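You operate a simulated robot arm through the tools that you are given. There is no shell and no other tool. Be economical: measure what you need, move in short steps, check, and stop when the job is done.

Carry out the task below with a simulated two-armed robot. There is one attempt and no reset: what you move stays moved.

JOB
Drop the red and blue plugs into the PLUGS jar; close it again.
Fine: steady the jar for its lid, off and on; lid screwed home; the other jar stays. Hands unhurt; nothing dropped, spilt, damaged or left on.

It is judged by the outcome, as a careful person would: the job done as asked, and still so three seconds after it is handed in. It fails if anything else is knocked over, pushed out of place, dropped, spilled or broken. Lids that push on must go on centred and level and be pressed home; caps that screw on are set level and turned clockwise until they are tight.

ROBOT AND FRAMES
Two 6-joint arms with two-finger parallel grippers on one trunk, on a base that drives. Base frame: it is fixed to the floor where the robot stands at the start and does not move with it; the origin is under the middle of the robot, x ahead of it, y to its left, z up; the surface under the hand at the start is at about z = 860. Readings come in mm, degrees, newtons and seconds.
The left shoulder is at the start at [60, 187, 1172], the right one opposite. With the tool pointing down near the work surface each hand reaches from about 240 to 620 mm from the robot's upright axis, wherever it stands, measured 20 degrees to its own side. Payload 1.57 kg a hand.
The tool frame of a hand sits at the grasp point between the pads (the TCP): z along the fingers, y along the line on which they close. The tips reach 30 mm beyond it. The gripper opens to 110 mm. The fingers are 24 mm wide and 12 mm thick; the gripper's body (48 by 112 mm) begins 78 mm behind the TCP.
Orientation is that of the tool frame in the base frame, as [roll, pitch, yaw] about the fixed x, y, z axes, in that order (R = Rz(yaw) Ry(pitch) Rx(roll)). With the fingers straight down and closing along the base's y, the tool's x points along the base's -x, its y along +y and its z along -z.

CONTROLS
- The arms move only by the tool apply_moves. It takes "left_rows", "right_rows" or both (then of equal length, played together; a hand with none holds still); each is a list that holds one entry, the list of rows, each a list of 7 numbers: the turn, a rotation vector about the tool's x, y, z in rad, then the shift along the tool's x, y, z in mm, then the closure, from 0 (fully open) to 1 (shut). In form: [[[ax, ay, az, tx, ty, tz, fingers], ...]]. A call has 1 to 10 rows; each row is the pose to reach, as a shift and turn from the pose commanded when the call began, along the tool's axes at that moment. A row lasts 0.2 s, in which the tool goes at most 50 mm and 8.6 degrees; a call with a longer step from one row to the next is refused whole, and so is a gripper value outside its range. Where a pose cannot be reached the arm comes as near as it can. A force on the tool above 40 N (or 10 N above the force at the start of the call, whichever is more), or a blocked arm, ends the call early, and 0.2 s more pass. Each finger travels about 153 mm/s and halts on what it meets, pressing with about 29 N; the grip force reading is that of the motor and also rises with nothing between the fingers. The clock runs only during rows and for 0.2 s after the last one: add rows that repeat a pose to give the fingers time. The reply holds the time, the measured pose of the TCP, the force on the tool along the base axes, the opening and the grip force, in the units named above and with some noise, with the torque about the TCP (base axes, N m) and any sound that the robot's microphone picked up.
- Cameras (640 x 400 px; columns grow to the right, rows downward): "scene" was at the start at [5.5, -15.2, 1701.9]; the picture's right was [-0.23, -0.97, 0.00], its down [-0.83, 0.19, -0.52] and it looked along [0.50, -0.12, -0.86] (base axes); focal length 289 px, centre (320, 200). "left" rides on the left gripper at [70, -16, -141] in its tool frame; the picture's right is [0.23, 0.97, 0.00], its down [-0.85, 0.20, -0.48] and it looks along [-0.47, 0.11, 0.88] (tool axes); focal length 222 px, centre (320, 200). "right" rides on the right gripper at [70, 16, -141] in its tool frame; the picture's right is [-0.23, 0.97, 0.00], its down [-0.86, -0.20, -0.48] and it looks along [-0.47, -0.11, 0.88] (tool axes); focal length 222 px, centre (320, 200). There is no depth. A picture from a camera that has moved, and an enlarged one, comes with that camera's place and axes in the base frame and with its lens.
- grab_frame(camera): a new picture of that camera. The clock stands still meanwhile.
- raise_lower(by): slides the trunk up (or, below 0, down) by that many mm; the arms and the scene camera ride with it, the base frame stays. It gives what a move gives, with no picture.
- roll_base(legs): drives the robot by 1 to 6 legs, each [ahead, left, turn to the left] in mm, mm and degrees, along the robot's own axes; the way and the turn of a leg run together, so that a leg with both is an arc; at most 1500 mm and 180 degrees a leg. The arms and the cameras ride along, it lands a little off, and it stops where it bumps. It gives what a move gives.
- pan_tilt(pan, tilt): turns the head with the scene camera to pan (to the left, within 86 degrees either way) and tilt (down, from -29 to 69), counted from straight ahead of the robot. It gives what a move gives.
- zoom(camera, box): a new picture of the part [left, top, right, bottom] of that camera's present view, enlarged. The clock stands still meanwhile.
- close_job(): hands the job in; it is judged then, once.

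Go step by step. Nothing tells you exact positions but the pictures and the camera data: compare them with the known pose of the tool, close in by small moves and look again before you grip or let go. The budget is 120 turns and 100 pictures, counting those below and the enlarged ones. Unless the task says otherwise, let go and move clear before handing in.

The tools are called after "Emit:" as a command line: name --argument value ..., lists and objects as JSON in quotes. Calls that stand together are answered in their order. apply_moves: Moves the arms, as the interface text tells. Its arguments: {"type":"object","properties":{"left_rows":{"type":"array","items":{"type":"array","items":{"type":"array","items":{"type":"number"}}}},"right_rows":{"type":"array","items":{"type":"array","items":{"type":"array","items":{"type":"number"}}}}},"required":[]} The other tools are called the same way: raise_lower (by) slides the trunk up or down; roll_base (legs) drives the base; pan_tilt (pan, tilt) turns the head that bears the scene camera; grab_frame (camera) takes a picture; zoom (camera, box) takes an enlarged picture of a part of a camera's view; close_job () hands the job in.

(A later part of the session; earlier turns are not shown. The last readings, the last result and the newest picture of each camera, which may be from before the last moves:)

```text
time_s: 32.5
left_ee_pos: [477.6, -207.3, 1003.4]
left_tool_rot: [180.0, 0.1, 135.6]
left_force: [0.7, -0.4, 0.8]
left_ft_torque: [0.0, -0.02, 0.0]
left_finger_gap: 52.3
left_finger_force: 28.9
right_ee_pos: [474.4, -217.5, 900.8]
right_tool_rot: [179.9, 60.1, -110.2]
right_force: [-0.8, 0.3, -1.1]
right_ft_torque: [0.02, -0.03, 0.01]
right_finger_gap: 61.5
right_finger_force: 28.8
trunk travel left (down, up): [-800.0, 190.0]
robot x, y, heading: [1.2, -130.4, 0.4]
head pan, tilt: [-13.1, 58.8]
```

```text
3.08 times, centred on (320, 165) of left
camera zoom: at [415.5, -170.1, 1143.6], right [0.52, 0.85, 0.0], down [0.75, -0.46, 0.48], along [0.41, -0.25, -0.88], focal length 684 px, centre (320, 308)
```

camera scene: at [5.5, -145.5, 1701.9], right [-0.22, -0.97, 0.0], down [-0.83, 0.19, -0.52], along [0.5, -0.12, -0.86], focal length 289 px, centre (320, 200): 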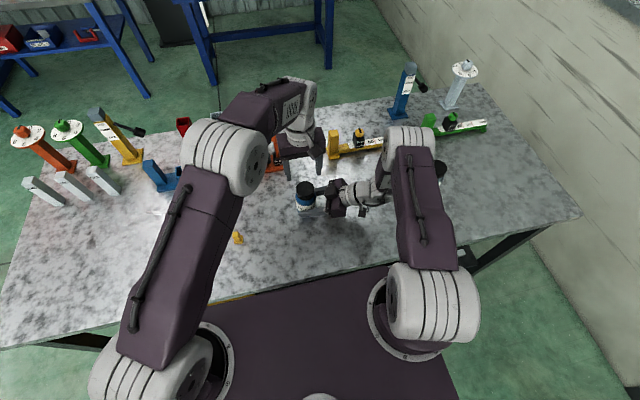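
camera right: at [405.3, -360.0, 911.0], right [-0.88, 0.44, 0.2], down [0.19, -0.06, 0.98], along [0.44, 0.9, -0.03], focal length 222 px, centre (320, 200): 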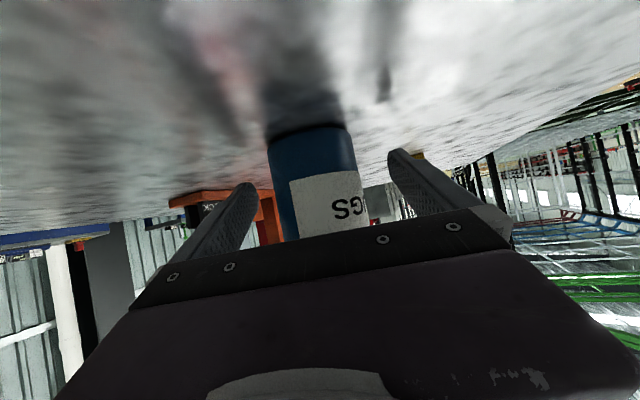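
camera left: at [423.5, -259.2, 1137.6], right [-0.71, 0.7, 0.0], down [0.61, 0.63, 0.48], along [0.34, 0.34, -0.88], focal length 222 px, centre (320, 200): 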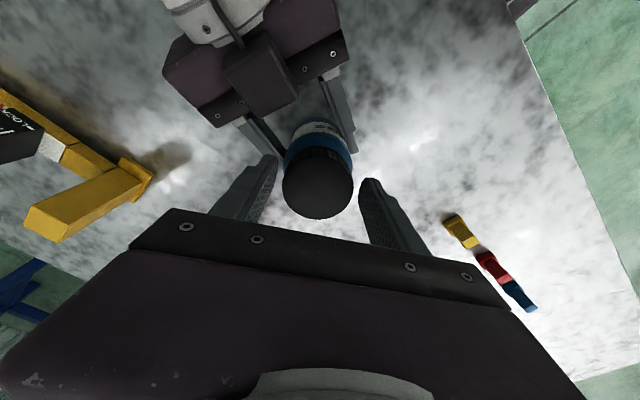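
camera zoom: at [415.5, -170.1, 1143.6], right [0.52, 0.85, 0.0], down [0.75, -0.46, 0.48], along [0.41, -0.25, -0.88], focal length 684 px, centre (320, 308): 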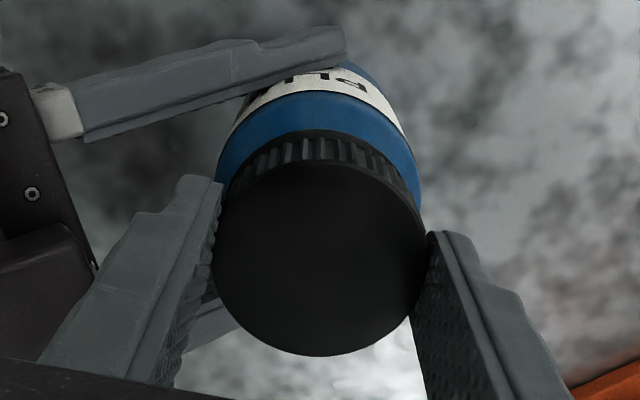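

Free with no force. Lift straight up 60 mm.

Emit:
apply_moves --left_rows '[[[0, 0, 0, 0, 0, -8, 0.65], [0, 0, 0, 0, 0, -20, 0.65], [0, 0, 0, 0, 0, -40, 0.65], [0, 0, 0, 0, 0, -60, 0.65], [0, 0, 0, 0, 0, -60, 0.65]]]'

Emit:
zoom --camera "scene" --box '[250, 130, 378, 230]'

Emit:
grab_frame --camera "left"

```text
time_s: 33.7
left_ee_pos: [478.9, -206.2, 1063.0]
left_tool_rot: [179.8, 0.1, 135.5]
left_force: [1.3, -0.4, 0.1]
left_ft_torque: [0.03, 0.01, -0.03]
left_finger_gap: 52.7
left_finger_force: 29.4
right_ee_pos: [473.0, -218.3, 901.7]
right_tool_rot: [179.8, 60.1, -110.1]
right_force: [-0.9, -0.2, -1.0]
right_ft_torque: [0.0, 0.04, 0.05]
right_finger_gap: 61.3
right_finger_force: 28.8
trunk travel left (down, up): [-800.0, 190.0]
robot x, y, heading: [1.1, -130.7, 0.2]
head pan, tilt: [-13.1, 58.8]
```

```text
4.00 times, centred on (314, 180) of scene
camera zoom: at [5.8, -146.3, 1701.9], right [-0.22, -0.97, 0.0], down [-0.83, 0.19, -0.52], along [0.5, -0.12, -0.86], focal length 1158 px, centre (344, 280)
```

zoom: 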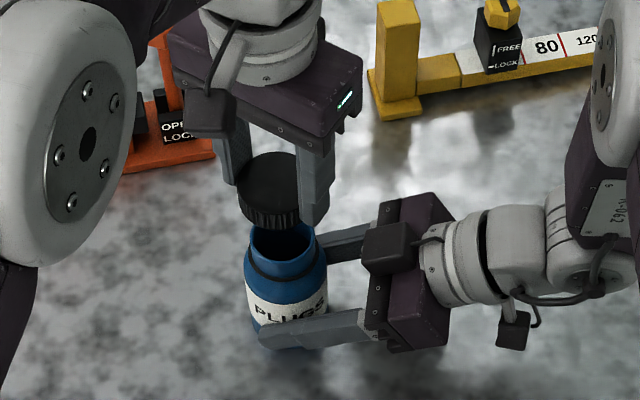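

```text
63 pictures are left
camera left: at [416.6, -169.5, 1202.9], right [0.52, 0.85, 0.0], down [0.75, -0.46, 0.48], along [0.41, -0.25, -0.88], focal length 222 px, centre (320, 200)
```

left: 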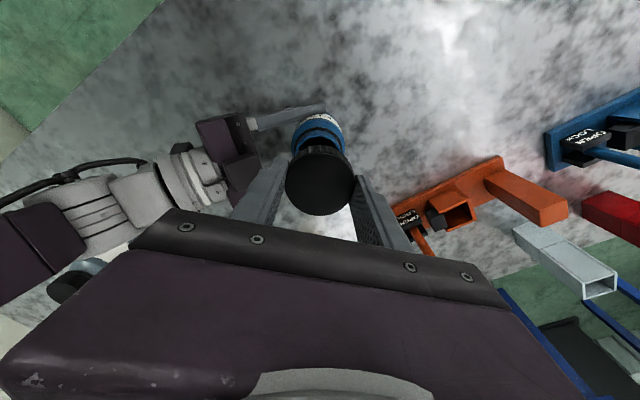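

Lid is off and the jar is open. Carry the lid to a free spot at about (450,−90).

Emit:
apply_moves --left_rows '[[[0, 0, -0.13, 17, 10.6, 0, 0.65], [0, 0, -0.26, 34, 21.3, 0, 0.65], [0, 0, -0.39, 51, 31.9, 0, 0.65], [0, 0, -0.52, 68, 42.5, 0, 0.65], [0, 0, -0.65, 85, 53.2, 0, 0.65], [0, 0, -0.777, 102, 63.8, 0, 0.65], [0, 0, -0.777, 102, 63.8, 45, 0.65], [0, 0, -0.777, 102, 63.8, 90, 0.65], [0, 0, -0.777, 102, 63.8, 135, 0.65], [0, 0, -0.777, 102, 63.8, 135, 0.65]]]'

Emit:
grab_frame --camera "scene"

Emit:
grab_frame --camera "left"

```text
time_s: 35.9
left_ee_pos: [449.7, -90.7, 923.2]
left_tool_rot: [-180.0, 0.1, -179.9]
left_force: [-0.5, -0.2, 0.4]
left_ft_torque: [0.03, 0.02, 0.03]
left_finger_gap: 52.5
left_finger_force: 29.1
right_ee_pos: [474.2, -218.7, 901.3]
right_tool_rot: [-180.0, 60.0, -110.0]
right_force: [-0.5, -0.5, -1.8]
right_ft_torque: [0.01, -0.02, -0.03]
right_finger_gap: 61.2
right_finger_force: 28.9
trunk travel left (down, up): [-800.0, 190.0]
robot x, y, heading: [0.7, -130.7, 0.1]
head pan, tilt: [-13.1, 58.8]
```

```text
62 pictures are left
camera scene: at [5.6, -146.1, 1701.9], right [-0.22, -0.97, 0.0], down [-0.83, 0.19, -0.52], along [0.5, -0.12, -0.86], focal length 289 px, centre (320, 200)
```

scene: 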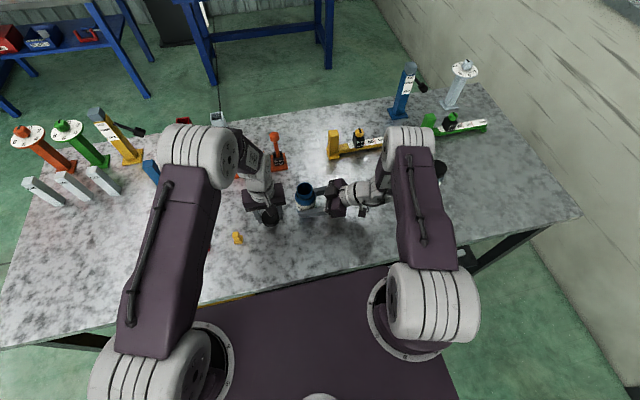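

```text
61 pictures are left
camera left: at [378.1, -107.0, 1063.8], right [-0.23, 0.97, 0.0], down [0.85, 0.2, 0.48], along [0.47, 0.11, -0.88], focal length 222 px, centre (320, 200)
```

left: 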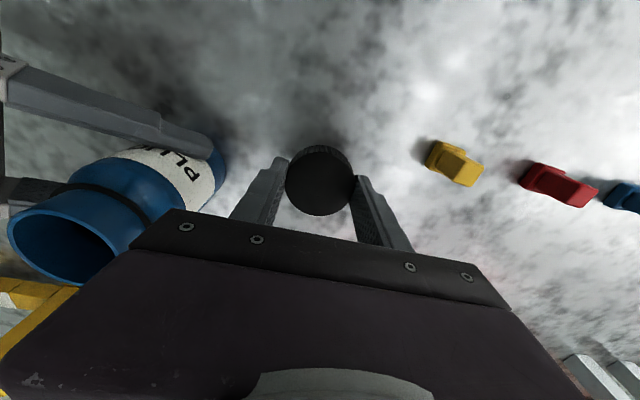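

Close but clear of the jar; I'll shift 10 mm further left and go down to just above the table.

Emit:
apply_moves --left_rows '[[[0, 0, 0, 0, 10, 0, 0.65], [0, 0, 0, 0, 10, 10, 0.65], [0, 0, 0, 0, 10, 20, 0.65], [0, 0, 0, 0, 10, 20, 0.65]]]'

Emit:
zoom --camera "scene" --box '[230, 170, 330, 240]'

Emit:
zoom --camera "left" --box '[230, 100, 410, 260]'

```text
time_s: 36.9
left_ee_pos: [450.5, -79.2, 906.1]
left_tool_rot: [180.0, 0.2, 180.0]
left_force: [-0.7, -0.1, 0.3]
left_ft_torque: [-0.02, -0.01, -0.01]
left_finger_gap: 52.5
left_finger_force: 29.1
right_ee_pos: [475.9, -217.7, 900.3]
right_tool_rot: [179.9, 60.1, -110.1]
right_force: [0.2, 0.1, -0.6]
right_ft_torque: [-0.02, -0.01, -0.05]
right_finger_gap: 61.3
right_finger_force: 29.3
trunk travel left (down, up): [-800.0, 190.0]
robot x, y, heading: [-1.6, -129.0, 0.2]
head pan, tilt: [-13.1, 58.8]
```

```text
5.71 times, centred on (280, 205) of scene
camera zoom: at [5.8, -146.1, 1701.9], right [-0.22, -0.97, 0.0], down [-0.83, 0.19, -0.52], along [0.5, -0.12, -0.86], focal length 1654 px, centre (549, 171)
```

zoom: 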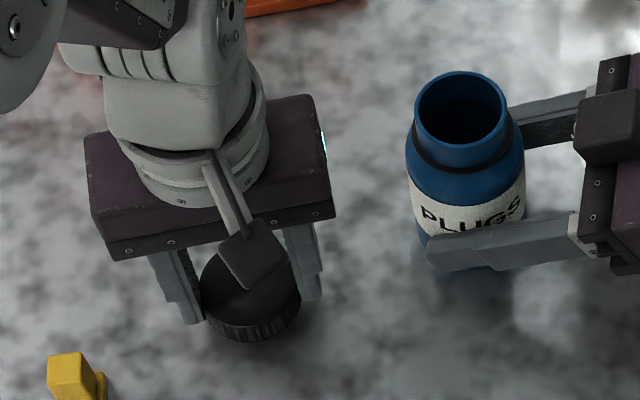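

```text
2.50 times, centred on (320, 180) of left
camera zoom: at [379.4, -95.8, 1046.1], right [-0.23, 0.97, 0.0], down [0.85, 0.2, 0.48], along [0.47, 0.11, -0.88], focal length 555 px, centre (320, 250)
```

zoom: 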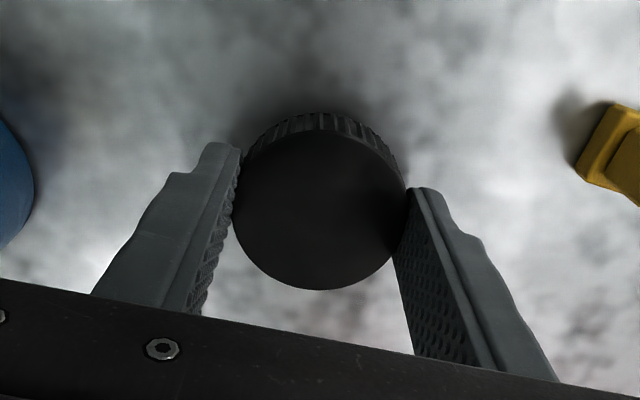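

Lid bottom is about 10 mm above the table. Lower slowly 11 mm and read the force.

Emit:
apply_moves --left_rows '[[[0, 0, 0, 0, 0, 5, 0.65], [0, 0, 0, 0, 0, 8, 0.65], [0, 0, 0, 0, 0, 9, 0.65], [0, 0, 0, 0, 0, 10, 0.65], [0, 0, 0, 0, 0, 11, 0.65]]]'

```text
time_s: 38.1
left_ee_pos: [449.8, -80.2, 894.9]
left_tool_rot: [179.9, 0.1, 180.0]
left_force: [0.5, -0.5, -0.1]
left_ft_torque: [-0.01, 0.0, -0.01]
left_finger_gap: 52.3
left_finger_force: 28.8
right_ee_pos: [475.0, -218.7, 902.0]
right_tool_rot: [179.8, 60.1, -110.1]
right_force: [-0.7, -0.3, -0.3]
right_ft_torque: [0.02, -0.01, 0.0]
right_finger_gap: 61.4
right_finger_force: 29.0
trunk travel left (down, up): [-800.0, 190.0]
robot x, y, heading: [1.3, -131.6, 0.2]
head pan, tilt: [-13.1, 58.8]
```

Emit:
apply_moves --left_rows '[[[0, 0, 0, 0, 0, 1, 0.65], [0, 0, 0, 0, 0, 2, 0.65], [0, 0, 0, 0, 0, 3, 0.65]]]'

Emit:
zoom --camera "left" --box '[230, 100, 410, 260]'

```text
time_s: 38.9
left_ee_pos: [451.0, -80.6, 892.0]
left_tool_rot: [-180.0, 0.1, 180.0]
left_force: [0.4, 0.2, 0.8]
left_ft_torque: [0.02, -0.02, -0.02]
left_finger_gap: 52.4
left_finger_force: 29.1
right_ee_pos: [474.9, -217.4, 900.5]
right_tool_rot: [179.7, 60.1, -110.1]
right_force: [0.2, 0.1, -0.3]
right_ft_torque: [-0.03, 0.02, -0.01]
right_finger_gap: 61.3
right_finger_force: 28.8
trunk travel left (down, up): [-800.0, 190.0]
robot x, y, heading: [0.4, -132.6, 0.0]
head pan, tilt: [-13.1, 58.8]
```

```text
2.50 times, centred on (320, 180) of left
camera zoom: at [379.9, -97.0, 1033.5], right [-0.23, 0.97, 0.0], down [0.85, 0.2, 0.48], along [0.47, 0.11, -0.88], focal length 555 px, centre (320, 250)
```

zoom: 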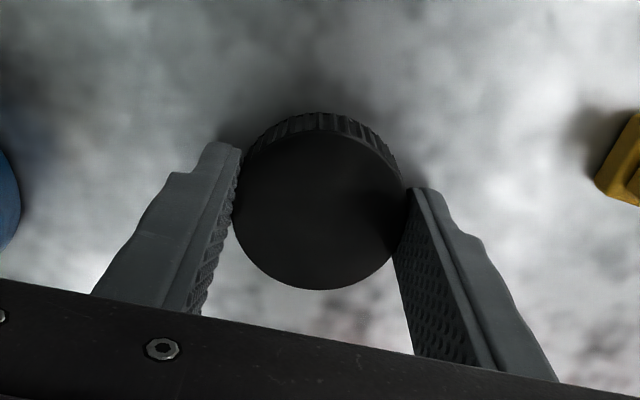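

No contact yet; continue 1 mm at a time.

Emit:
apply_moves --left_rows '[[[0, 0, 0, 0, 0, 0.7, 0.65], [0, 0, 0, 0, 0, 1.4, 0.65], [0, 0, 0, 0, 0, 2, 0.65]]]'

```text
time_s: 39.7
left_ee_pos: [450.1, -79.4, 891.5]
left_tool_rot: [180.0, 0.3, -180.0]
left_force: [1.6, -0.9, 10.6]
left_ft_torque: [-0.06, 0.2, 0.02]
left_finger_gap: 52.4
left_finger_force: 28.8
right_ee_pos: [474.3, -218.1, 901.2]
right_tool_rot: [-180.0, 60.1, -110.0]
right_force: [0.1, 0.5, -0.2]
right_ft_torque: [-0.04, 0.02, 0.01]
right_finger_gap: 61.4
right_finger_force: 28.9
trunk travel left (down, up): [-800.0, 190.0]
robot x, y, heading: [-0.1, -129.1, 0.4]
head pan, tilt: [-13.1, 58.8]
```

Contact made at 10 N. Relieve by 1 mm, release, and rise 100 mm.

Emit:
apply_moves --left_rows '[[[0, 0, 0, 0, 0, -1, 0.65], [0, 0, 0, 0, 0, -1, 0.5], [0, 0, 0, 0, 0, -1, 0.4], [0, 0, 0, 0, 0, -1, 0.35], [0, 0, 0, 0, 0, -10, 0.35], [0, 0, 0, 0, 0, -40, 0.35], [0, 0, 0, 0, 0, -80, 0.35], [0, 0, 0, 0, 0, -120, 0.3], [0, 0, 0, 0, 0, -150, 0.3]]]'

Emit:
grab_frame --camera "left"

```text
time_s: 41.7
left_ee_pos: [449.7, -80.1, 1039.5]
left_tool_rot: [-179.9, 0.0, -180.0]
left_force: [0.8, -0.5, -0.2]
left_ft_torque: [-0.01, 0.04, 0.01]
left_finger_gap: 76.8
left_finger_force: 0.1
right_ee_pos: [474.7, -217.9, 901.1]
right_tool_rot: [180.0, 60.0, -110.2]
right_force: [-0.4, 0.2, 0.3]
right_ft_torque: [-0.02, 0.0, 0.01]
right_finger_gap: 61.5
right_finger_force: 28.8
trunk travel left (down, up): [-800.0, 190.0]
robot x, y, heading: [0.4, -127.3, 0.4]
head pan, tilt: [-13.1, 58.8]
```

```text
57 pictures are left
camera left: at [377.5, -96.6, 1179.6], right [-0.23, 0.97, 0.0], down [0.85, 0.2, 0.48], along [0.47, 0.11, -0.88], focal length 222 px, centre (320, 200)
```

left: 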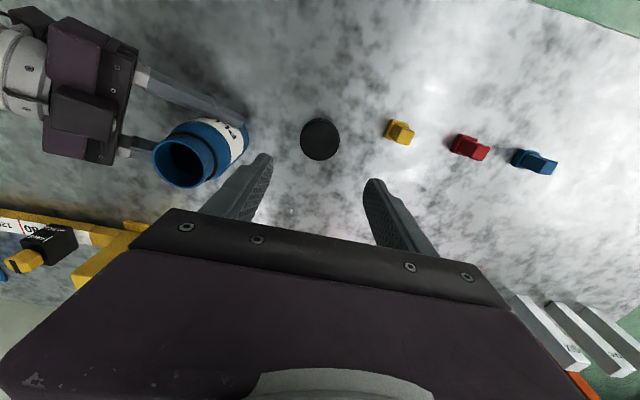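

Lid sits flat. Next, over to the red plug (≈409,122).

Emit:
apply_moves --left_rows '[[[0, 0, 0, 7, 34, 0, 0.3], [0, 0, 0, 14, 68, 0, 0.3], [0, 0, 0, 21, 102, 0, 0.3], [0, 0, 0, 28, 136, 0, 0.3], [0, 0, 0, 35, 170, 0, 0.3], [0, 0, 0, 41, 202, 0, 0.3], [0, 0, 0, 41, 202, 30, 0.3], [0, 0, 0, 41, 202, 50, 0.3], [0, 0, 0, 41, 202, 50, 0.3]]]'

Emit:
zoom --camera "left" --box '[220, 100, 460, 250]'

Emit:
zoom --camera "scene" --box '[140, 200, 260, 275]'

```text
time_s: 43.7
left_ee_pos: [410.2, 121.7, 992.9]
left_tool_rot: [-180.0, 0.1, 180.0]
left_force: [1.3, 0.0, 0.0]
left_ft_torque: [0.02, 0.0, 0.02]
left_finger_gap: 77.0
left_finger_force: 0.1
right_ee_pos: [474.2, -217.6, 900.9]
right_tool_rot: [179.9, 60.1, -110.1]
right_force: [-0.7, 0.0, -0.2]
right_ft_torque: [0.01, 0.03, 0.02]
right_finger_gap: 61.5
right_finger_force: 28.9
trunk travel left (down, up): [-800.0, 190.0]
robot x, y, heading: [0.5, -135.4, 0.0]
head pan, tilt: [-13.1, 58.8]
```

```text
2.67 times, centred on (340, 175) of left
camera zoom: at [339.4, 104.3, 1133.3], right [-0.23, 0.97, 0.0], down [0.85, 0.2, 0.48], along [0.47, 0.11, -0.88], focal length 592 px, centre (267, 267)
```

zoom: 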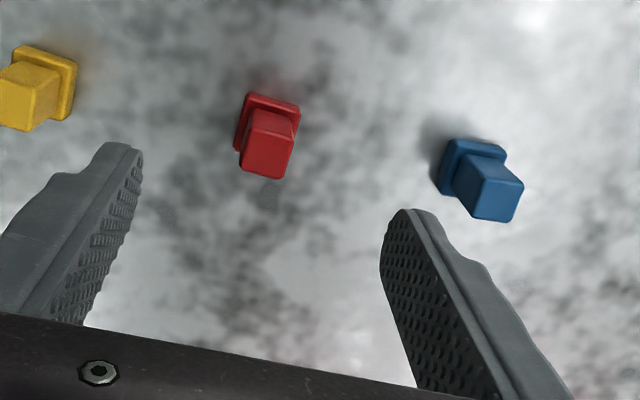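

```text
5.33 times, centred on (200, 238) of scene
camera zoom: at [5.7, -145.9, 1701.9], right [-0.22, -0.97, 0.0], down [-0.83, 0.19, -0.52], along [0.5, -0.12, -0.86], focal length 1543 px, centre (960, 0)
```

zoom: 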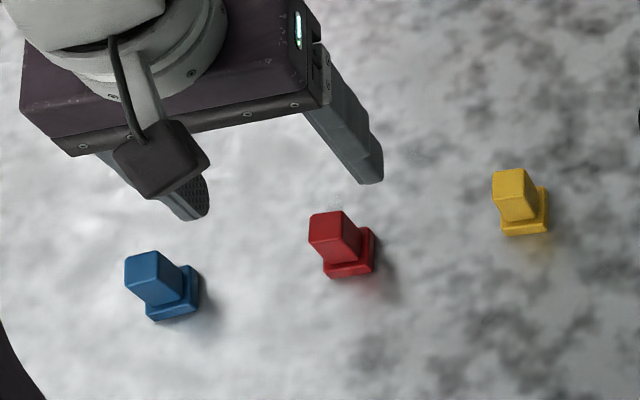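

Emit:
zoom --camera "left" --box '[300, 124, 350, 174]'

Emit:
zoom --camera "left" --box '[376, 140, 426, 190]'

```text
8.00 times, centred on (325, 149) of left
camera zoom: at [339.4, 104.3, 1133.3], right [-0.23, 0.97, 0.0], down [0.85, 0.2, 0.48], along [0.47, 0.11, -0.88], focal length 1777 px, centre (280, 608)
```

zoom: 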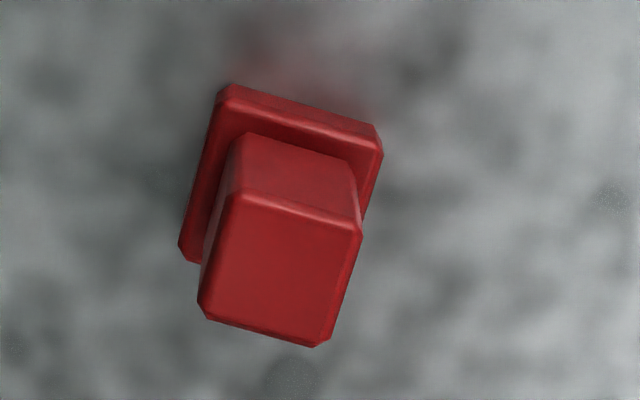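

```text
8.00 times, centred on (401, 165) of left
camera zoom: at [339.4, 104.3, 1133.3], right [-0.23, 0.97, 0.0], down [0.85, 0.2, 0.48], along [0.47, 0.11, -0.88], focal length 1777 px, centre (-328, 480)
```

zoom: 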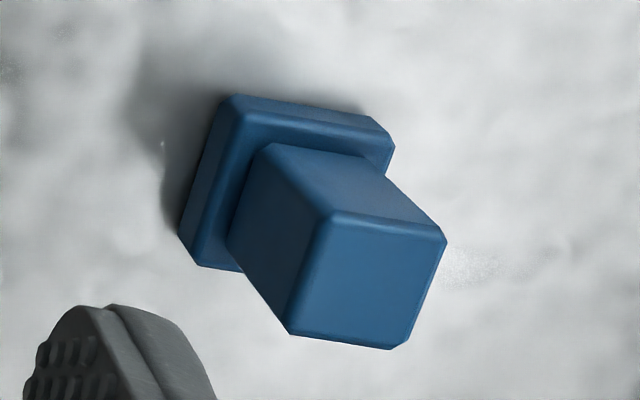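

Red plug centre ≈ (413,122), top z ≈ 901, handle ≈17 mm, nearly square to the hand. Descend to grip the upper handle.

Emit:
apply_moves --left_rows '[[[0, 0, 0.04, -1.8, 0.4, 25, 0.4], [0, 0, 0.08, -3.6, 0.8, 50, 0.5], [0, 0, 0.08, -3.6, 0.8, 70, 0.55], [0, 0, 0.08, -3.6, 0.8, 80, 0.55], [0, 0, 0.08, -3.6, 0.8, 80, 0.55]]]'

Emit:
zoom --camera "left" --box '[260, 120, 380, 220]'

```text
time_s: 44.9
left_ee_pos: [413.1, 123.7, 911.0]
left_tool_rot: [-180.0, 0.1, 175.6]
left_force: [-0.2, -0.2, -1.0]
left_ft_torque: [0.0, -0.04, 0.0]
left_finger_gap: 49.7
left_finger_force: 0.0
right_ee_pos: [474.4, -216.9, 900.4]
right_tool_rot: [179.8, 60.1, -110.0]
right_force: [0.7, 1.1, -0.4]
right_ft_torque: [0.03, -0.01, -0.04]
right_finger_gap: 61.5
right_finger_force: 29.2
trunk travel left (down, up): [-800.0, 190.0]
robot x, y, heading: [1.8, -131.7, 0.6]
head pan, tilt: [-13.1, 58.8]
```

```text
4.00 times, centred on (320, 170) of left
camera zoom: at [340.2, 112.8, 1051.1], right [-0.15, 0.99, 0.0], down [0.87, 0.13, 0.48], along [0.47, 0.07, -0.88], focal length 888 px, centre (320, 320)
```

zoom: 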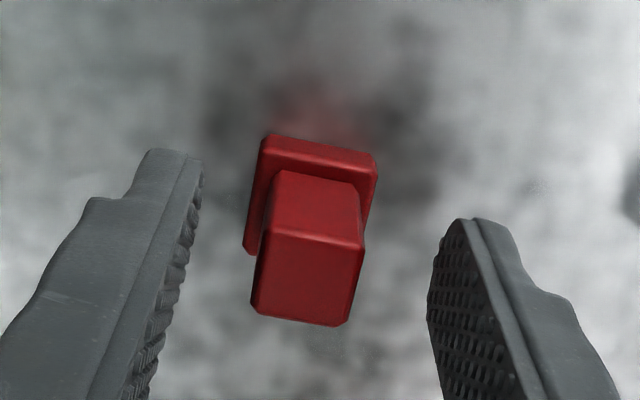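

Small correction (2 mm each way), then close on the handle.

Emit:
apply_moves --left_rows '[[[0, 0, 0, -2, -1.9, 0, 0.6], [0, 0, 0, -2, -1.9, 0, 0.7], [0, 0, 0, -2, -1.9, 0, 0.78], [0, 0, 0, -2, -1.9, 0, 0.82], [0, 0, 0, -2, -1.9, 0, 0.86], [0, 0, 0, -2, -1.9, 0, 0.95], [0, 0, 0, -2, -1.9, 0, 0.95]]]'

Emit:
zoom --camera "left" --box '[260, 120, 380, 220]'

```text
time_s: 46.5
left_ee_pos: [413.9, 121.7, 910.7]
left_tool_rot: [180.0, 0.1, 175.6]
left_force: [-0.6, -0.1, 0.9]
left_ft_torque: [0.01, 0.02, 0.02]
left_finger_gap: 17.6
left_finger_force: 28.9
right_ee_pos: [474.2, -217.1, 901.8]
right_tool_rot: [179.9, 60.2, -110.1]
right_force: [-0.2, 0.0, 0.5]
right_ft_torque: [0.0, -0.03, 0.01]
right_finger_gap: 61.6
right_finger_force: 29.3
trunk travel left (down, up): [-800.0, 190.0]
robot x, y, heading: [0.0, -127.8, 0.3]
head pan, tilt: [-13.1, 58.8]
```

```text
4.00 times, centred on (320, 170) of left
camera zoom: at [342.1, 110.3, 1051.4], right [-0.15, 0.99, 0.0], down [0.87, 0.13, 0.48], along [0.47, 0.07, -0.88], focal length 888 px, centre (320, 320)
```

zoom: 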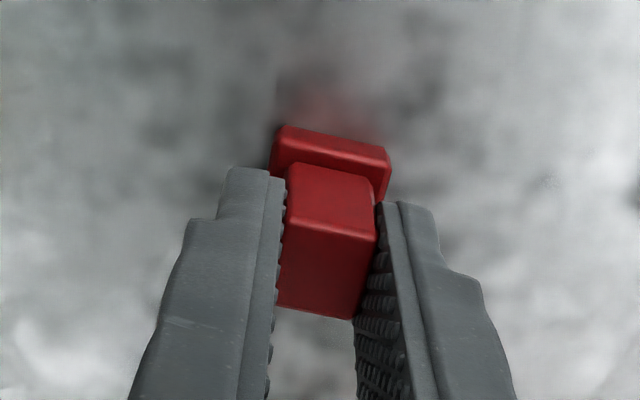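

Red plug gripped (17.6 mm). Lift and carry over the jar mouth (≈475,−209).

Emit:
apply_moves --left_rows '[[[0, 0, 0, 0, 0, -40, 0.95], [0, 0, 0, 0, 0, -80, 0.95], [0, 0, 0, -10.8, -40.7, -104, 0.95], [0, 0, 0, -21.6, -81.3, -128, 0.95], [0, 0, 0, -32.3, -122, -150, 0.95], [0, 0, 0, -43.1, -162.7, -164, 0.95], [0, 0, 0, -53.9, -203.3, -164, 0.95], [0, 0, 0, -64.7, -244, -164, 0.95], [0, 0, 0, -75.4, -284.6, -164, 0.95], [0, 0, 0, -86.2, -325.3, -164, 0.95]]]'

Emit:
zoom --camera "left" --box '[200, 60, 440, 210]'

Emit:
zoom --camera "scene" --box '[250, 130, 378, 230]'

```text
time_s: 48.7
left_ee_pos: [474.3, -209.9, 1072.9]
left_tool_rot: [179.9, 0.1, 175.5]
left_force: [-0.7, 0.5, -0.4]
left_ft_torque: [0.04, 0.02, -0.02]
left_finger_gap: 17.4
left_finger_force: 29.7
right_ee_pos: [474.4, -218.4, 901.5]
right_tool_rot: [180.0, 60.1, -110.1]
right_force: [-0.5, -0.6, 1.2]
right_ft_torque: [0.06, -0.02, 0.01]
right_finger_gap: 61.2
right_finger_force: 29.6
trunk travel left (down, up): [-800.0, 190.0]
robot x, y, heading: [-3.2, -126.2, 0.1]
head pan, tilt: [-13.1, 58.8]
```

```text
2.67 times, centred on (320, 135) of left
camera zoom: at [404.1, -221.5, 1213.1], right [-0.15, 0.99, 0.0], down [0.87, 0.13, 0.48], along [0.47, 0.07, -0.88], focal length 592 px, centre (320, 373)
```

zoom: 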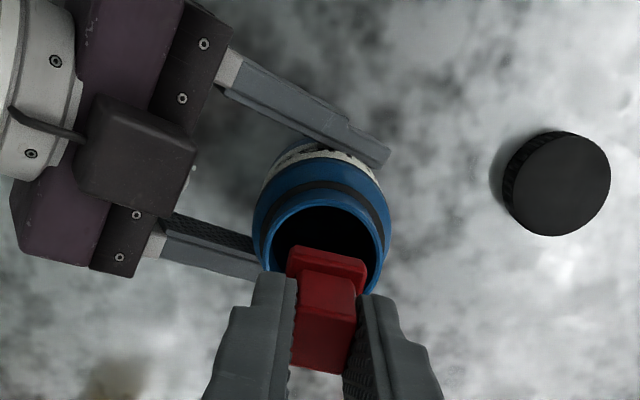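

```text
4.00 times, centred on (314, 180) of scene
camera zoom: at [6.2, -147.9, 1701.9], right [-0.22, -0.97, 0.0], down [-0.83, 0.19, -0.52], along [0.5, -0.12, -0.86], focal length 1158 px, centre (344, 280)
```

zoom: 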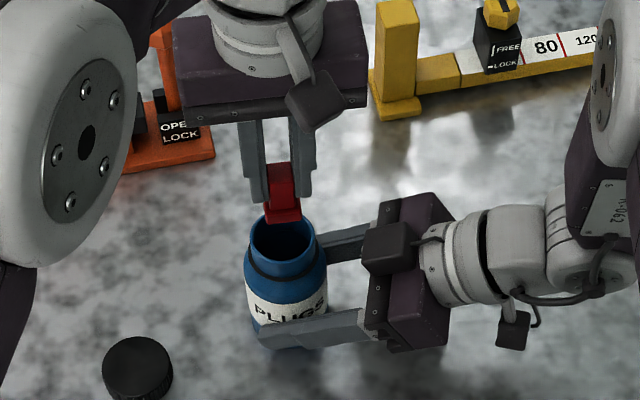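

Offset of about 1.5–2 mm to correct. Lower the plug ~20 mm into the mouth.

Emit:
apply_moves --left_rows '[[[0, 0, 0, 0, 1.8, 15, 0.95], [0, 0, 0, 0, 1.8, 28, 0.95], [0, 0, 0, 0, 1.8, 36, 0.95], [0, 0, 0, 0, 1.8, 42, 0.95], [0, 0, 0, 0, 1.8, 48, 0.95], [0, 0, 0, 0, 1.8, 54, 0.95], [0, 0, 0, 0, 1.8, 57, 0.95]]]'

Emit:
zoom --camera "left" --box '[240, 80, 400, 230]'

Emit:
zoom --camera "scene" --box '[260, 140, 356, 220]'

```text
time_s: 50.2
left_ee_pos: [474.7, -210.8, 1023.0]
left_tool_rot: [-179.9, 0.6, 175.4]
left_force: [-0.2, 1.1, 10.1]
left_ft_torque: [-0.09, 0.23, -0.04]
left_finger_gap: 17.9
left_finger_force: 29.1
right_ee_pos: [473.1, -217.3, 902.0]
right_tool_rot: [-179.9, 60.0, -110.1]
right_force: [1.3, -1.8, 3.8]
right_ft_torque: [0.08, 0.25, -0.06]
right_finger_gap: 61.3
right_finger_force: 28.7
trunk travel left (down, up): [-800.0, 190.0]
robot x, y, heading: [-5.0, -128.9, 0.4]
head pan, tilt: [-13.1, 58.8]
stopped in row 7 (left hand): the force on the tool passed its limit at 44 N (the readings are from after the stop); the commanded pose is now the measured one
```

```text
2.67 times, centred on (320, 155) of left
camera zoom: at [402.7, -220.3, 1164.1], right [-0.15, 0.99, -0.01], down [0.86, 0.13, 0.49], along [0.48, 0.07, -0.87], focal length 592 px, centre (320, 320)
```

zoom: 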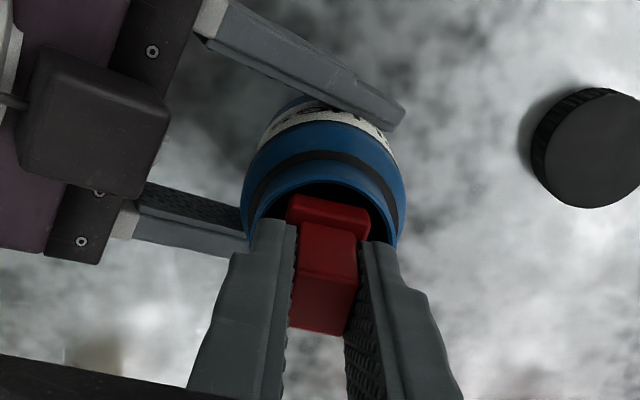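

```text
5.00 times, centred on (308, 180) of scene
camera zoom: at [3.5, -145.9, 1702.0], right [-0.22, -0.97, 0.0], down [-0.83, 0.19, -0.52], along [0.51, -0.12, -0.85], focal length 1447 px, centre (380, 300)
```

zoom: 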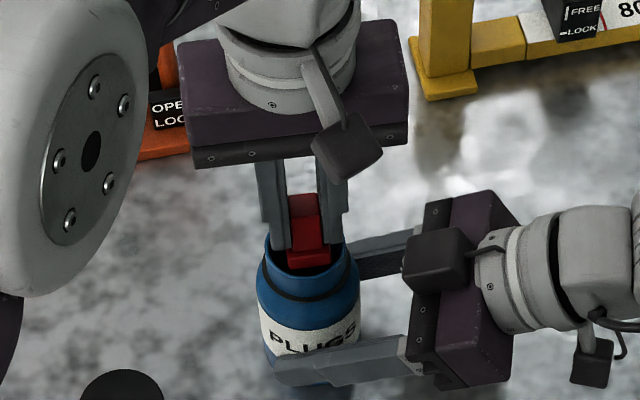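

The plug met something about 12 mm below the rim (44 N stop). Lift back out and look into the jar.

Emit:
apply_moves --left_rows '[[[0, 0, 0, 0, 0, -10, 0.95], [0, 0, 0, 0, 0, -30, 0.95], [0, 0, 0, 0, 0, -60, 0.95], [0, 0, 0, 20, 30, -90, 0.95], [0, 0, 0, 40, 60, -100, 0.95]]]'

Emit:
zoom --camera "scene" --box '[288, 175, 328, 215]'

Emit:
zoom --camera "left" --box '[200, 60, 440, 210]'

```text
time_s: 51.4
left_ee_pos: [440.9, -144.5, 1123.8]
left_tool_rot: [-179.7, 0.4, 175.4]
left_force: [0.6, 0.0, 0.0]
left_ft_torque: [0.0, 0.02, -0.01]
left_finger_gap: 17.7
left_finger_force: 28.4
right_ee_pos: [473.9, -217.4, 900.9]
right_tool_rot: [-179.7, 59.9, -109.9]
right_force: [-0.4, -1.2, 13.2]
right_ft_torque: [-0.04, 0.26, -0.05]
right_finger_gap: 61.1
right_finger_force: 29.0
trunk travel left (down, up): [-800.0, 190.0]
robot x, y, heading: [1.5, -129.9, 0.1]
head pan, tilt: [-13.1, 58.8]
```

```text
10.00 times, centred on (308, 195) of scene
camera zoom: at [3.4, -145.4, 1701.9], right [-0.22, -0.97, 0.0], down [-0.83, 0.19, -0.52], along [0.51, -0.12, -0.85], focal length 2894 px, centre (440, 250)
```

zoom: 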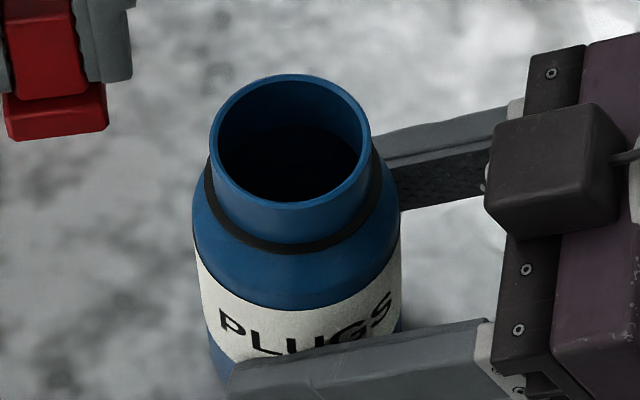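

```text
2.67 times, centred on (320, 135) of left
camera zoom: at [367.7, -154.2, 1263.4], right [-0.15, 0.99, -0.01], down [0.86, 0.13, 0.49], along [0.48, 0.07, -0.87], focal length 592 px, centre (320, 373)
```

zoom: 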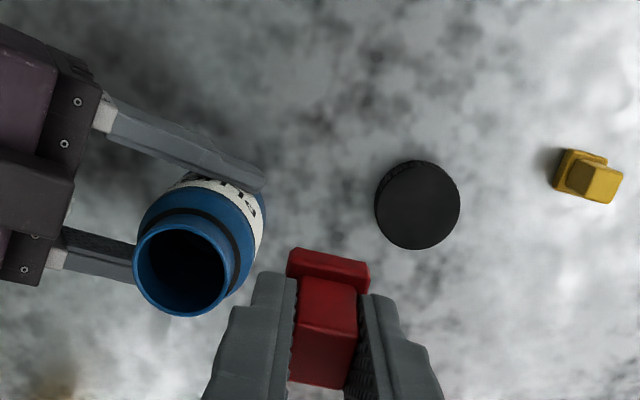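

The fingers stop independently, so the plug sits ~2.5 mm off the tool axis; a flange corner caught the neck. Re-aim the plug itself (not the TCP) at the mouth centre (474.3,−208.4).

Emit:
apply_moves --left_rows '[[[-0.002, 0.003, 0, -20, -32, 0, 0.95], [-0.005, 0.007, 0, -38.3, -63.4, 0, 0.95], [-0.005, 0.007, 0, -38.3, -63.4, 35, 0.95], [-0.005, 0.007, 0, -38.3, -63.4, 68, 0.95], [-0.005, 0.007, 0, -38.3, -63.4, 68, 0.95]]]'

Emit:
zoom --camera "left" --box '[260, 90, 380, 210]'

Emit:
zoom --camera "scene" --box '[280, 165, 336, 215]'

```text
time_s: 52.6
left_ee_pos: [473.5, -210.4, 1055.1]
left_tool_rot: [179.9, 0.1, 175.5]
left_force: [0.2, 0.1, -0.9]
left_ft_torque: [0.01, -0.05, -0.02]
left_finger_gap: 17.4
left_finger_force: 29.0
right_ee_pos: [474.7, -218.2, 902.4]
right_tool_rot: [-179.9, 59.9, -109.9]
right_force: [2.0, -1.2, 16.4]
right_ft_torque: [0.01, 0.03, -0.06]
right_finger_gap: 61.3
right_finger_force: 28.9
trunk travel left (down, up): [-800.0, 190.0]
robot x, y, heading: [1.5, -130.3, 0.4]
head pan, tilt: [-13.1, 58.8]
```

```text
3.33 times, centred on (320, 150) of left
camera zoom: at [401.0, -221.7, 1195.5], right [-0.15, 0.99, 0.0], down [0.87, 0.13, 0.48], along [0.48, 0.07, -0.88], focal length 740 px, centre (320, 367)
```

zoom: 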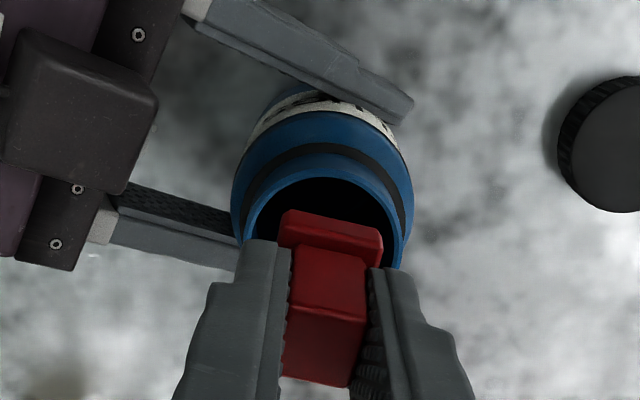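

```text
8.00 times, centred on (308, 190) of scene
camera zoom: at [3.6, -145.8, 1702.0], right [-0.22, -0.97, 0.0], down [-0.83, 0.19, -0.52], along [0.51, -0.12, -0.85], focal length 2315 px, centre (416, 280)
```

zoom: 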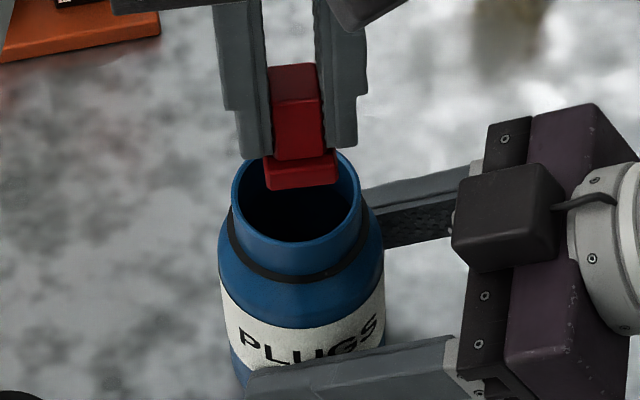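

Comparing plug and rim in both views (and the axis where the lid turned force-free, ≈(477,−208)), the plug needs about +3.5 mm x and +3 mm y. I'll also relax the right hand's 16 N downward press by 1.5 mm.

Emit:
apply_moves --left_rows '[[[0, 0, 0, -1.7, 1.5, 0, 0.95], [0, 0, 0, -3.5, 3.1, 0, 0.95], [0, 0, 0, -3.5, 3.1, 0, 0.95]]]' --right_rows '[[[0, 0, 0, -0.6, 0, -0.4, 0.5], [0, 0, 0, -1.3, 0, -0.75, 0.5], [0, 0, 0, -1.3, 0, -0.75, 0.5]]]'

Emit:
zoom --camera "left" --box '[280, 100, 360, 180]'

```text
time_s: 53.4
left_ee_pos: [478.0, -208.2, 1055.3]
left_tool_rot: [179.8, 0.2, 175.5]
left_force: [-0.1, -1.4, 0.2]
left_ft_torque: [-0.01, 0.0, 0.0]
left_finger_gap: 17.2
left_finger_force: 28.5
right_ee_pos: [474.3, -217.2, 900.1]
right_tool_rot: [179.9, 59.9, -110.1]
right_force: [-0.9, 0.1, 2.5]
right_ft_torque: [0.08, -0.07, 0.01]
right_finger_gap: 61.1
right_finger_force: 28.6
trunk travel left (down, up): [-800.0, 190.0]
robot x, y, heading: [3.4, -132.0, 0.2]
head pan, tilt: [-13.1, 58.8]
```

```text
5.00 times, centred on (320, 140) of left
camera zoom: at [405.4, -220.0, 1195.5], right [-0.15, 0.99, 0.0], down [0.87, 0.13, 0.48], along [0.47, 0.07, -0.88], focal length 1111 px, centre (320, 500)
```

zoom: 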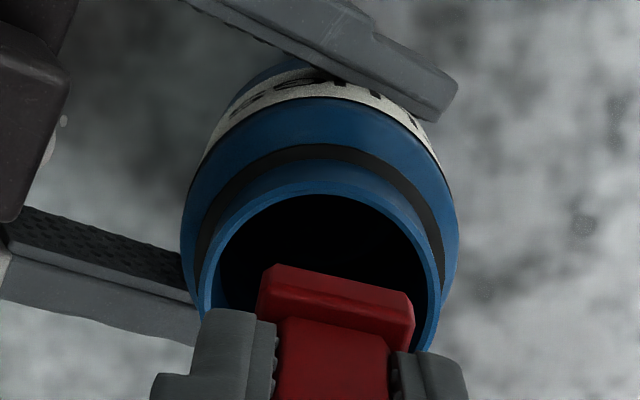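

Lateral is right; x maybe 1–2 mm too far. Back 1.3 mm and descend slowly 32 mm.

Emit:
apply_moves --left_rows '[[[0, 0, 0, 1.3, 0.3, 8, 0.95], [0, 0, 0, 1.3, 0.3, 16, 0.95], [0, 0, 0, 1.3, 0.3, 22, 0.95], [0, 0, 0, 1.3, 0.3, 26, 0.95], [0, 0, 0, 1.3, 0.3, 29, 0.95], [0, 0, 0, 1.3, 0.3, 32, 0.95]]]'

Emit:
zoom --camera "left" --box '[270, 110, 370, 210]'

```text
time_s: 54.8
left_ee_pos: [477.5, -208.6, 1024.4]
left_tool_rot: [-180.0, 0.2, 175.4]
left_force: [-5.3, 0.7, 20.4]
left_ft_torque: [-0.21, 0.58, -0.05]
left_finger_gap: 17.4
left_finger_force: 28.7
right_ee_pos: [475.2, -218.8, 903.2]
right_tool_rot: [-180.0, 59.7, -110.2]
right_force: [7.6, 0.6, -14.0]
right_ft_torque: [0.26, 0.12, -0.01]
right_finger_gap: 61.4
right_finger_force: 29.1
trunk travel left (down, up): [-800.0, 190.0]
robot x, y, heading: [-3.4, -129.1, 0.5]
head pan, tilt: [-13.1, 58.8]
```

```text
4.00 times, centred on (320, 160) of left
camera zoom: at [405.6, -220.3, 1164.8], right [-0.15, 0.99, 0.0], down [0.87, 0.13, 0.48], along [0.48, 0.07, -0.88], focal length 888 px, centre (320, 360)
```

zoom: 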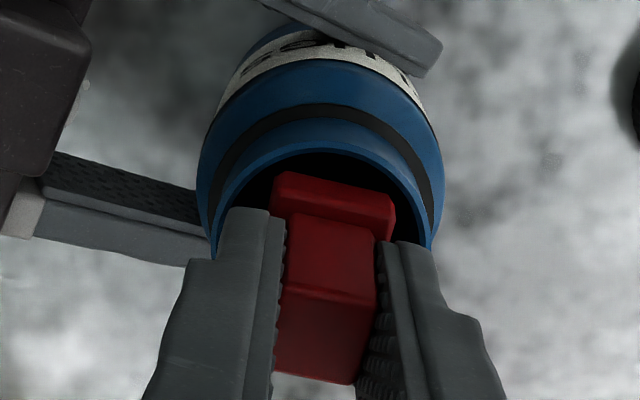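

The plug has slid up ~10 mm in the grip, and its near/right flange corner is on the rim. Raise, shift +2 mm x and +1.3 mm y, and retry a small descent.

Emit:
apply_moves --left_rows '[[[0, 0, 0, 0, 0, -6, 0.95], [0, 0, 0, 0, 0, -14, 0.95], [0, 0, 0, -2.2, 1.5, -14, 0.95], [0, 0, 0, -2.2, 1.5, -14, 0.95]]]'

Emit:
zoom --camera "left" --box '[280, 100, 360, 180]'

Emit:
zoom --camera "scene" --box '[280, 165, 336, 215]'

```text
time_s: 55.8
left_ee_pos: [479.2, -209.3, 1036.9]
left_tool_rot: [179.8, 0.0, 175.5]
left_force: [1.0, 0.4, -0.9]
left_ft_torque: [0.01, -0.01, -0.01]
left_finger_gap: 17.7
left_finger_force: 28.7
right_ee_pos: [475.8, -217.7, 901.5]
right_tool_rot: [-180.0, 59.9, -110.1]
right_force: [-0.1, -0.2, -0.2]
right_ft_torque: [-0.01, -0.01, -0.03]
right_finger_gap: 61.2
right_finger_force: 28.9
trunk travel left (down, up): [-800.0, 190.0]
robot x, y, heading: [-3.1, -130.8, 0.1]
head pan, tilt: [-13.1, 58.8]
```

```text
5.00 times, centred on (320, 140) of left
camera zoom: at [407.5, -220.0, 1177.1], right [-0.15, 0.99, 0.0], down [0.87, 0.13, 0.48], along [0.47, 0.07, -0.88], focal length 1111 px, centre (320, 500)
```

zoom: 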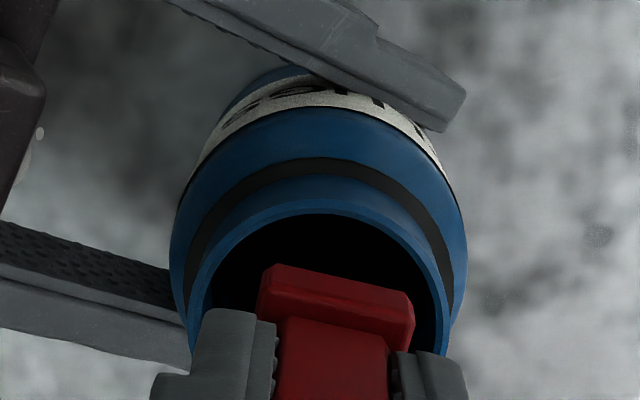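

```text
8.00 times, centred on (308, 190) of scene
camera zoom: at [6.2, -146.1, 1701.9], right [-0.22, -0.97, 0.0], down [-0.83, 0.19, -0.52], along [0.5, -0.12, -0.86], focal length 2315 px, centre (416, 280)
```

zoom: 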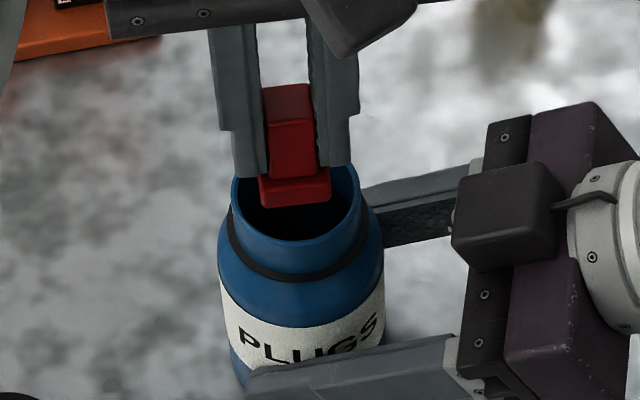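

Well aligned now (add ~1 mm each). Descend slowly 17 mm.

Emit:
apply_moves --left_rows '[[[0, 0, 0, -0.8, 0.9, 4, 0.95], [0, 0, 0, -0.8, 0.9, 8, 0.95], [0, 0, 0, -0.8, 0.9, 11, 0.95], [0, 0, 0, -0.8, 0.9, 14, 0.95], [0, 0, 0, -0.8, 0.9, 17, 0.95]]]'

Emit:
zoom --camera "left" --box '[270, 110, 370, 210]'

```text
time_s: 57.0
left_ee_pos: [479.1, -207.2, 1020.3]
left_tool_rot: [179.9, 0.1, 175.5]
left_force: [1.4, -1.4, 0.9]
left_ft_torque: [-0.05, -0.05, 0.04]
left_finger_gap: 17.5
left_finger_force: 29.4
right_ee_pos: [474.3, -218.2, 902.2]
right_tool_rot: [179.8, 59.9, -110.0]
right_force: [-0.8, 1.9, 0.1]
right_ft_torque: [-0.09, -0.08, 0.0]
right_finger_gap: 61.4
right_finger_force: 28.4
trunk travel left (down, up): [-800.0, 190.0]
robot x, y, heading: [0.4, -133.3, 0.3]
head pan, tilt: [-13.1, 58.8]
```

```text
4.00 times, centred on (320, 160) of left
camera zoom: at [408.3, -218.0, 1160.8], right [-0.15, 0.99, 0.0], down [0.87, 0.13, 0.48], along [0.47, 0.07, -0.88], focal length 888 px, centre (320, 360)
```

zoom: 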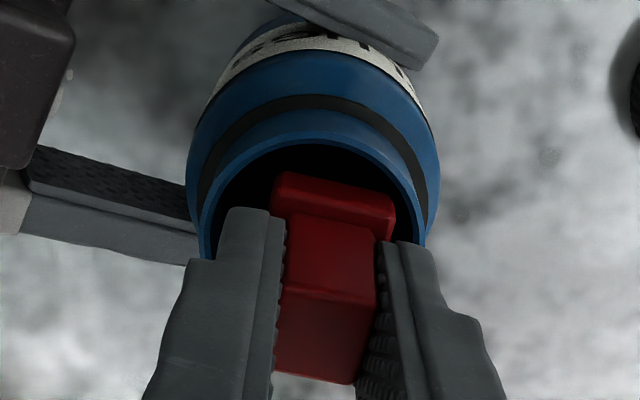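

The flange is inside the mouth, force-free. Ease 4 mm further and check.

Emit:
apply_moves --left_rows '[[[0, 0, 0, 0, -0.7, 1, 0.95], [0, 0, 0, 0, -0.7, 2, 0.95], [0, 0, 0, 0, -0.7, 3, 0.95], [0, 0, 0, 0, -0.7, 4, 0.95]]]'

Emit:
zoom --camera "scene" --box '[280, 165, 336, 215]'

```text
time_s: 58.0
left_ee_pos: [480.2, -208.2, 1015.3]
left_tool_rot: [179.9, 0.0, 175.4]
left_force: [-0.3, -0.1, -0.5]
left_ft_torque: [0.0, -0.03, 0.0]
left_finger_gap: 17.3
left_finger_force: 29.0
right_ee_pos: [475.5, -219.0, 901.9]
right_tool_rot: [180.0, 59.8, -110.1]
right_force: [0.4, -0.3, -0.2]
right_ft_torque: [0.03, 0.0, -0.01]
right_finger_gap: 61.5
right_finger_force: 28.8
trunk travel left (down, up): [-800.0, 190.0]
robot x, y, heading: [-0.1, -130.0, 0.3]
head pan, tilt: [-13.1, 58.8]
```

```text
8.00 times, centred on (308, 190) of scene
camera zoom: at [6.2, -146.2, 1701.9], right [-0.22, -0.97, 0.0], down [-0.83, 0.19, -0.52], along [0.5, -0.12, -0.86], focal length 2315 px, centre (416, 280)
```

zoom: 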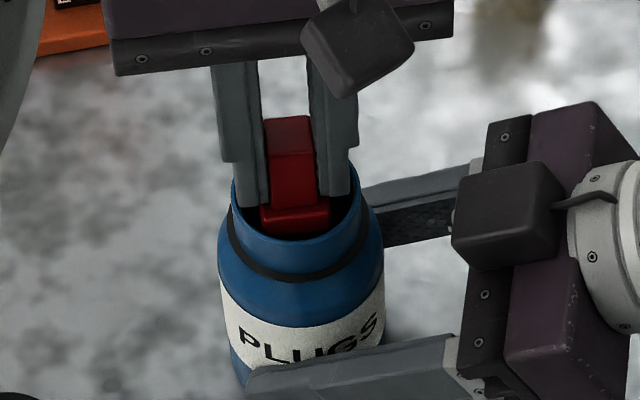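

Inside the mouth. Open slightly to drop it, then rise.

Emit:
apply_moves --left_rows '[[[0, 0, 0, 0, 0, 0, 0.88], [0, 0, 0, 0, 0, 0, 0.78], [0, 0, 0, 0, 0, 0, 0.75], [0, 0, 0, 0, 0, -20, 0.75], [0, 0, 0, 0, 0, -60, 0.75]]]'

Emit:
zoom --camera "left" --box '[200, 60, 440, 210]'

Emit:
zoom --camera "scene" --box '[280, 165, 336, 215]'

```text
time_s: 59.2
left_ee_pos: [479.2, -209.2, 1076.9]
left_tool_rot: [179.9, 0.1, 175.4]
left_force: [0.4, 0.2, 0.9]
left_ft_torque: [0.0, -0.02, 0.0]
left_finger_gap: 27.4
left_finger_force: 0.0
right_ee_pos: [474.1, -218.2, 901.7]
right_tool_rot: [-179.9, 60.0, -110.1]
right_force: [0.5, -0.3, 0.2]
right_ft_torque: [-0.03, 0.01, -0.01]
right_finger_gap: 61.6
right_finger_force: 29.1
trunk travel left (down, up): [-800.0, 190.0]
robot x, y, heading: [0.7, -136.2, 0.2]
head pan, tilt: [-13.1, 58.8]
```

```text
2.67 times, centred on (320, 135) of left
camera zoom: at [407.5, -220.1, 1217.5], right [-0.15, 0.99, 0.0], down [0.87, 0.13, 0.48], along [0.47, 0.07, -0.88], focal length 592 px, centre (320, 373)
```

zoom: 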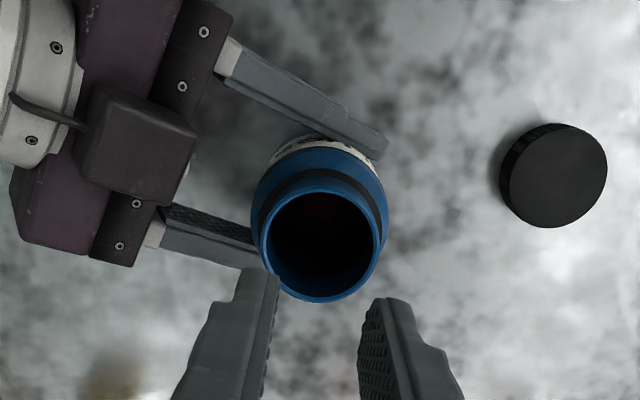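

```text
8.00 times, centred on (308, 190) of scene
camera zoom: at [4.9, -145.9, 1701.9], right [-0.22, -0.97, 0.0], down [-0.83, 0.19, -0.52], along [0.51, -0.12, -0.86], focal length 2315 px, centre (416, 280)
```

zoom: 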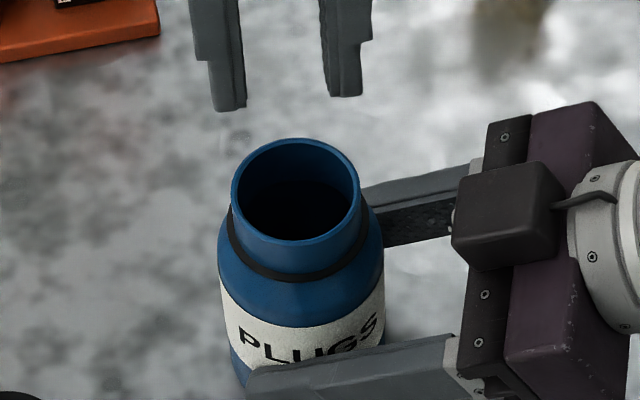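

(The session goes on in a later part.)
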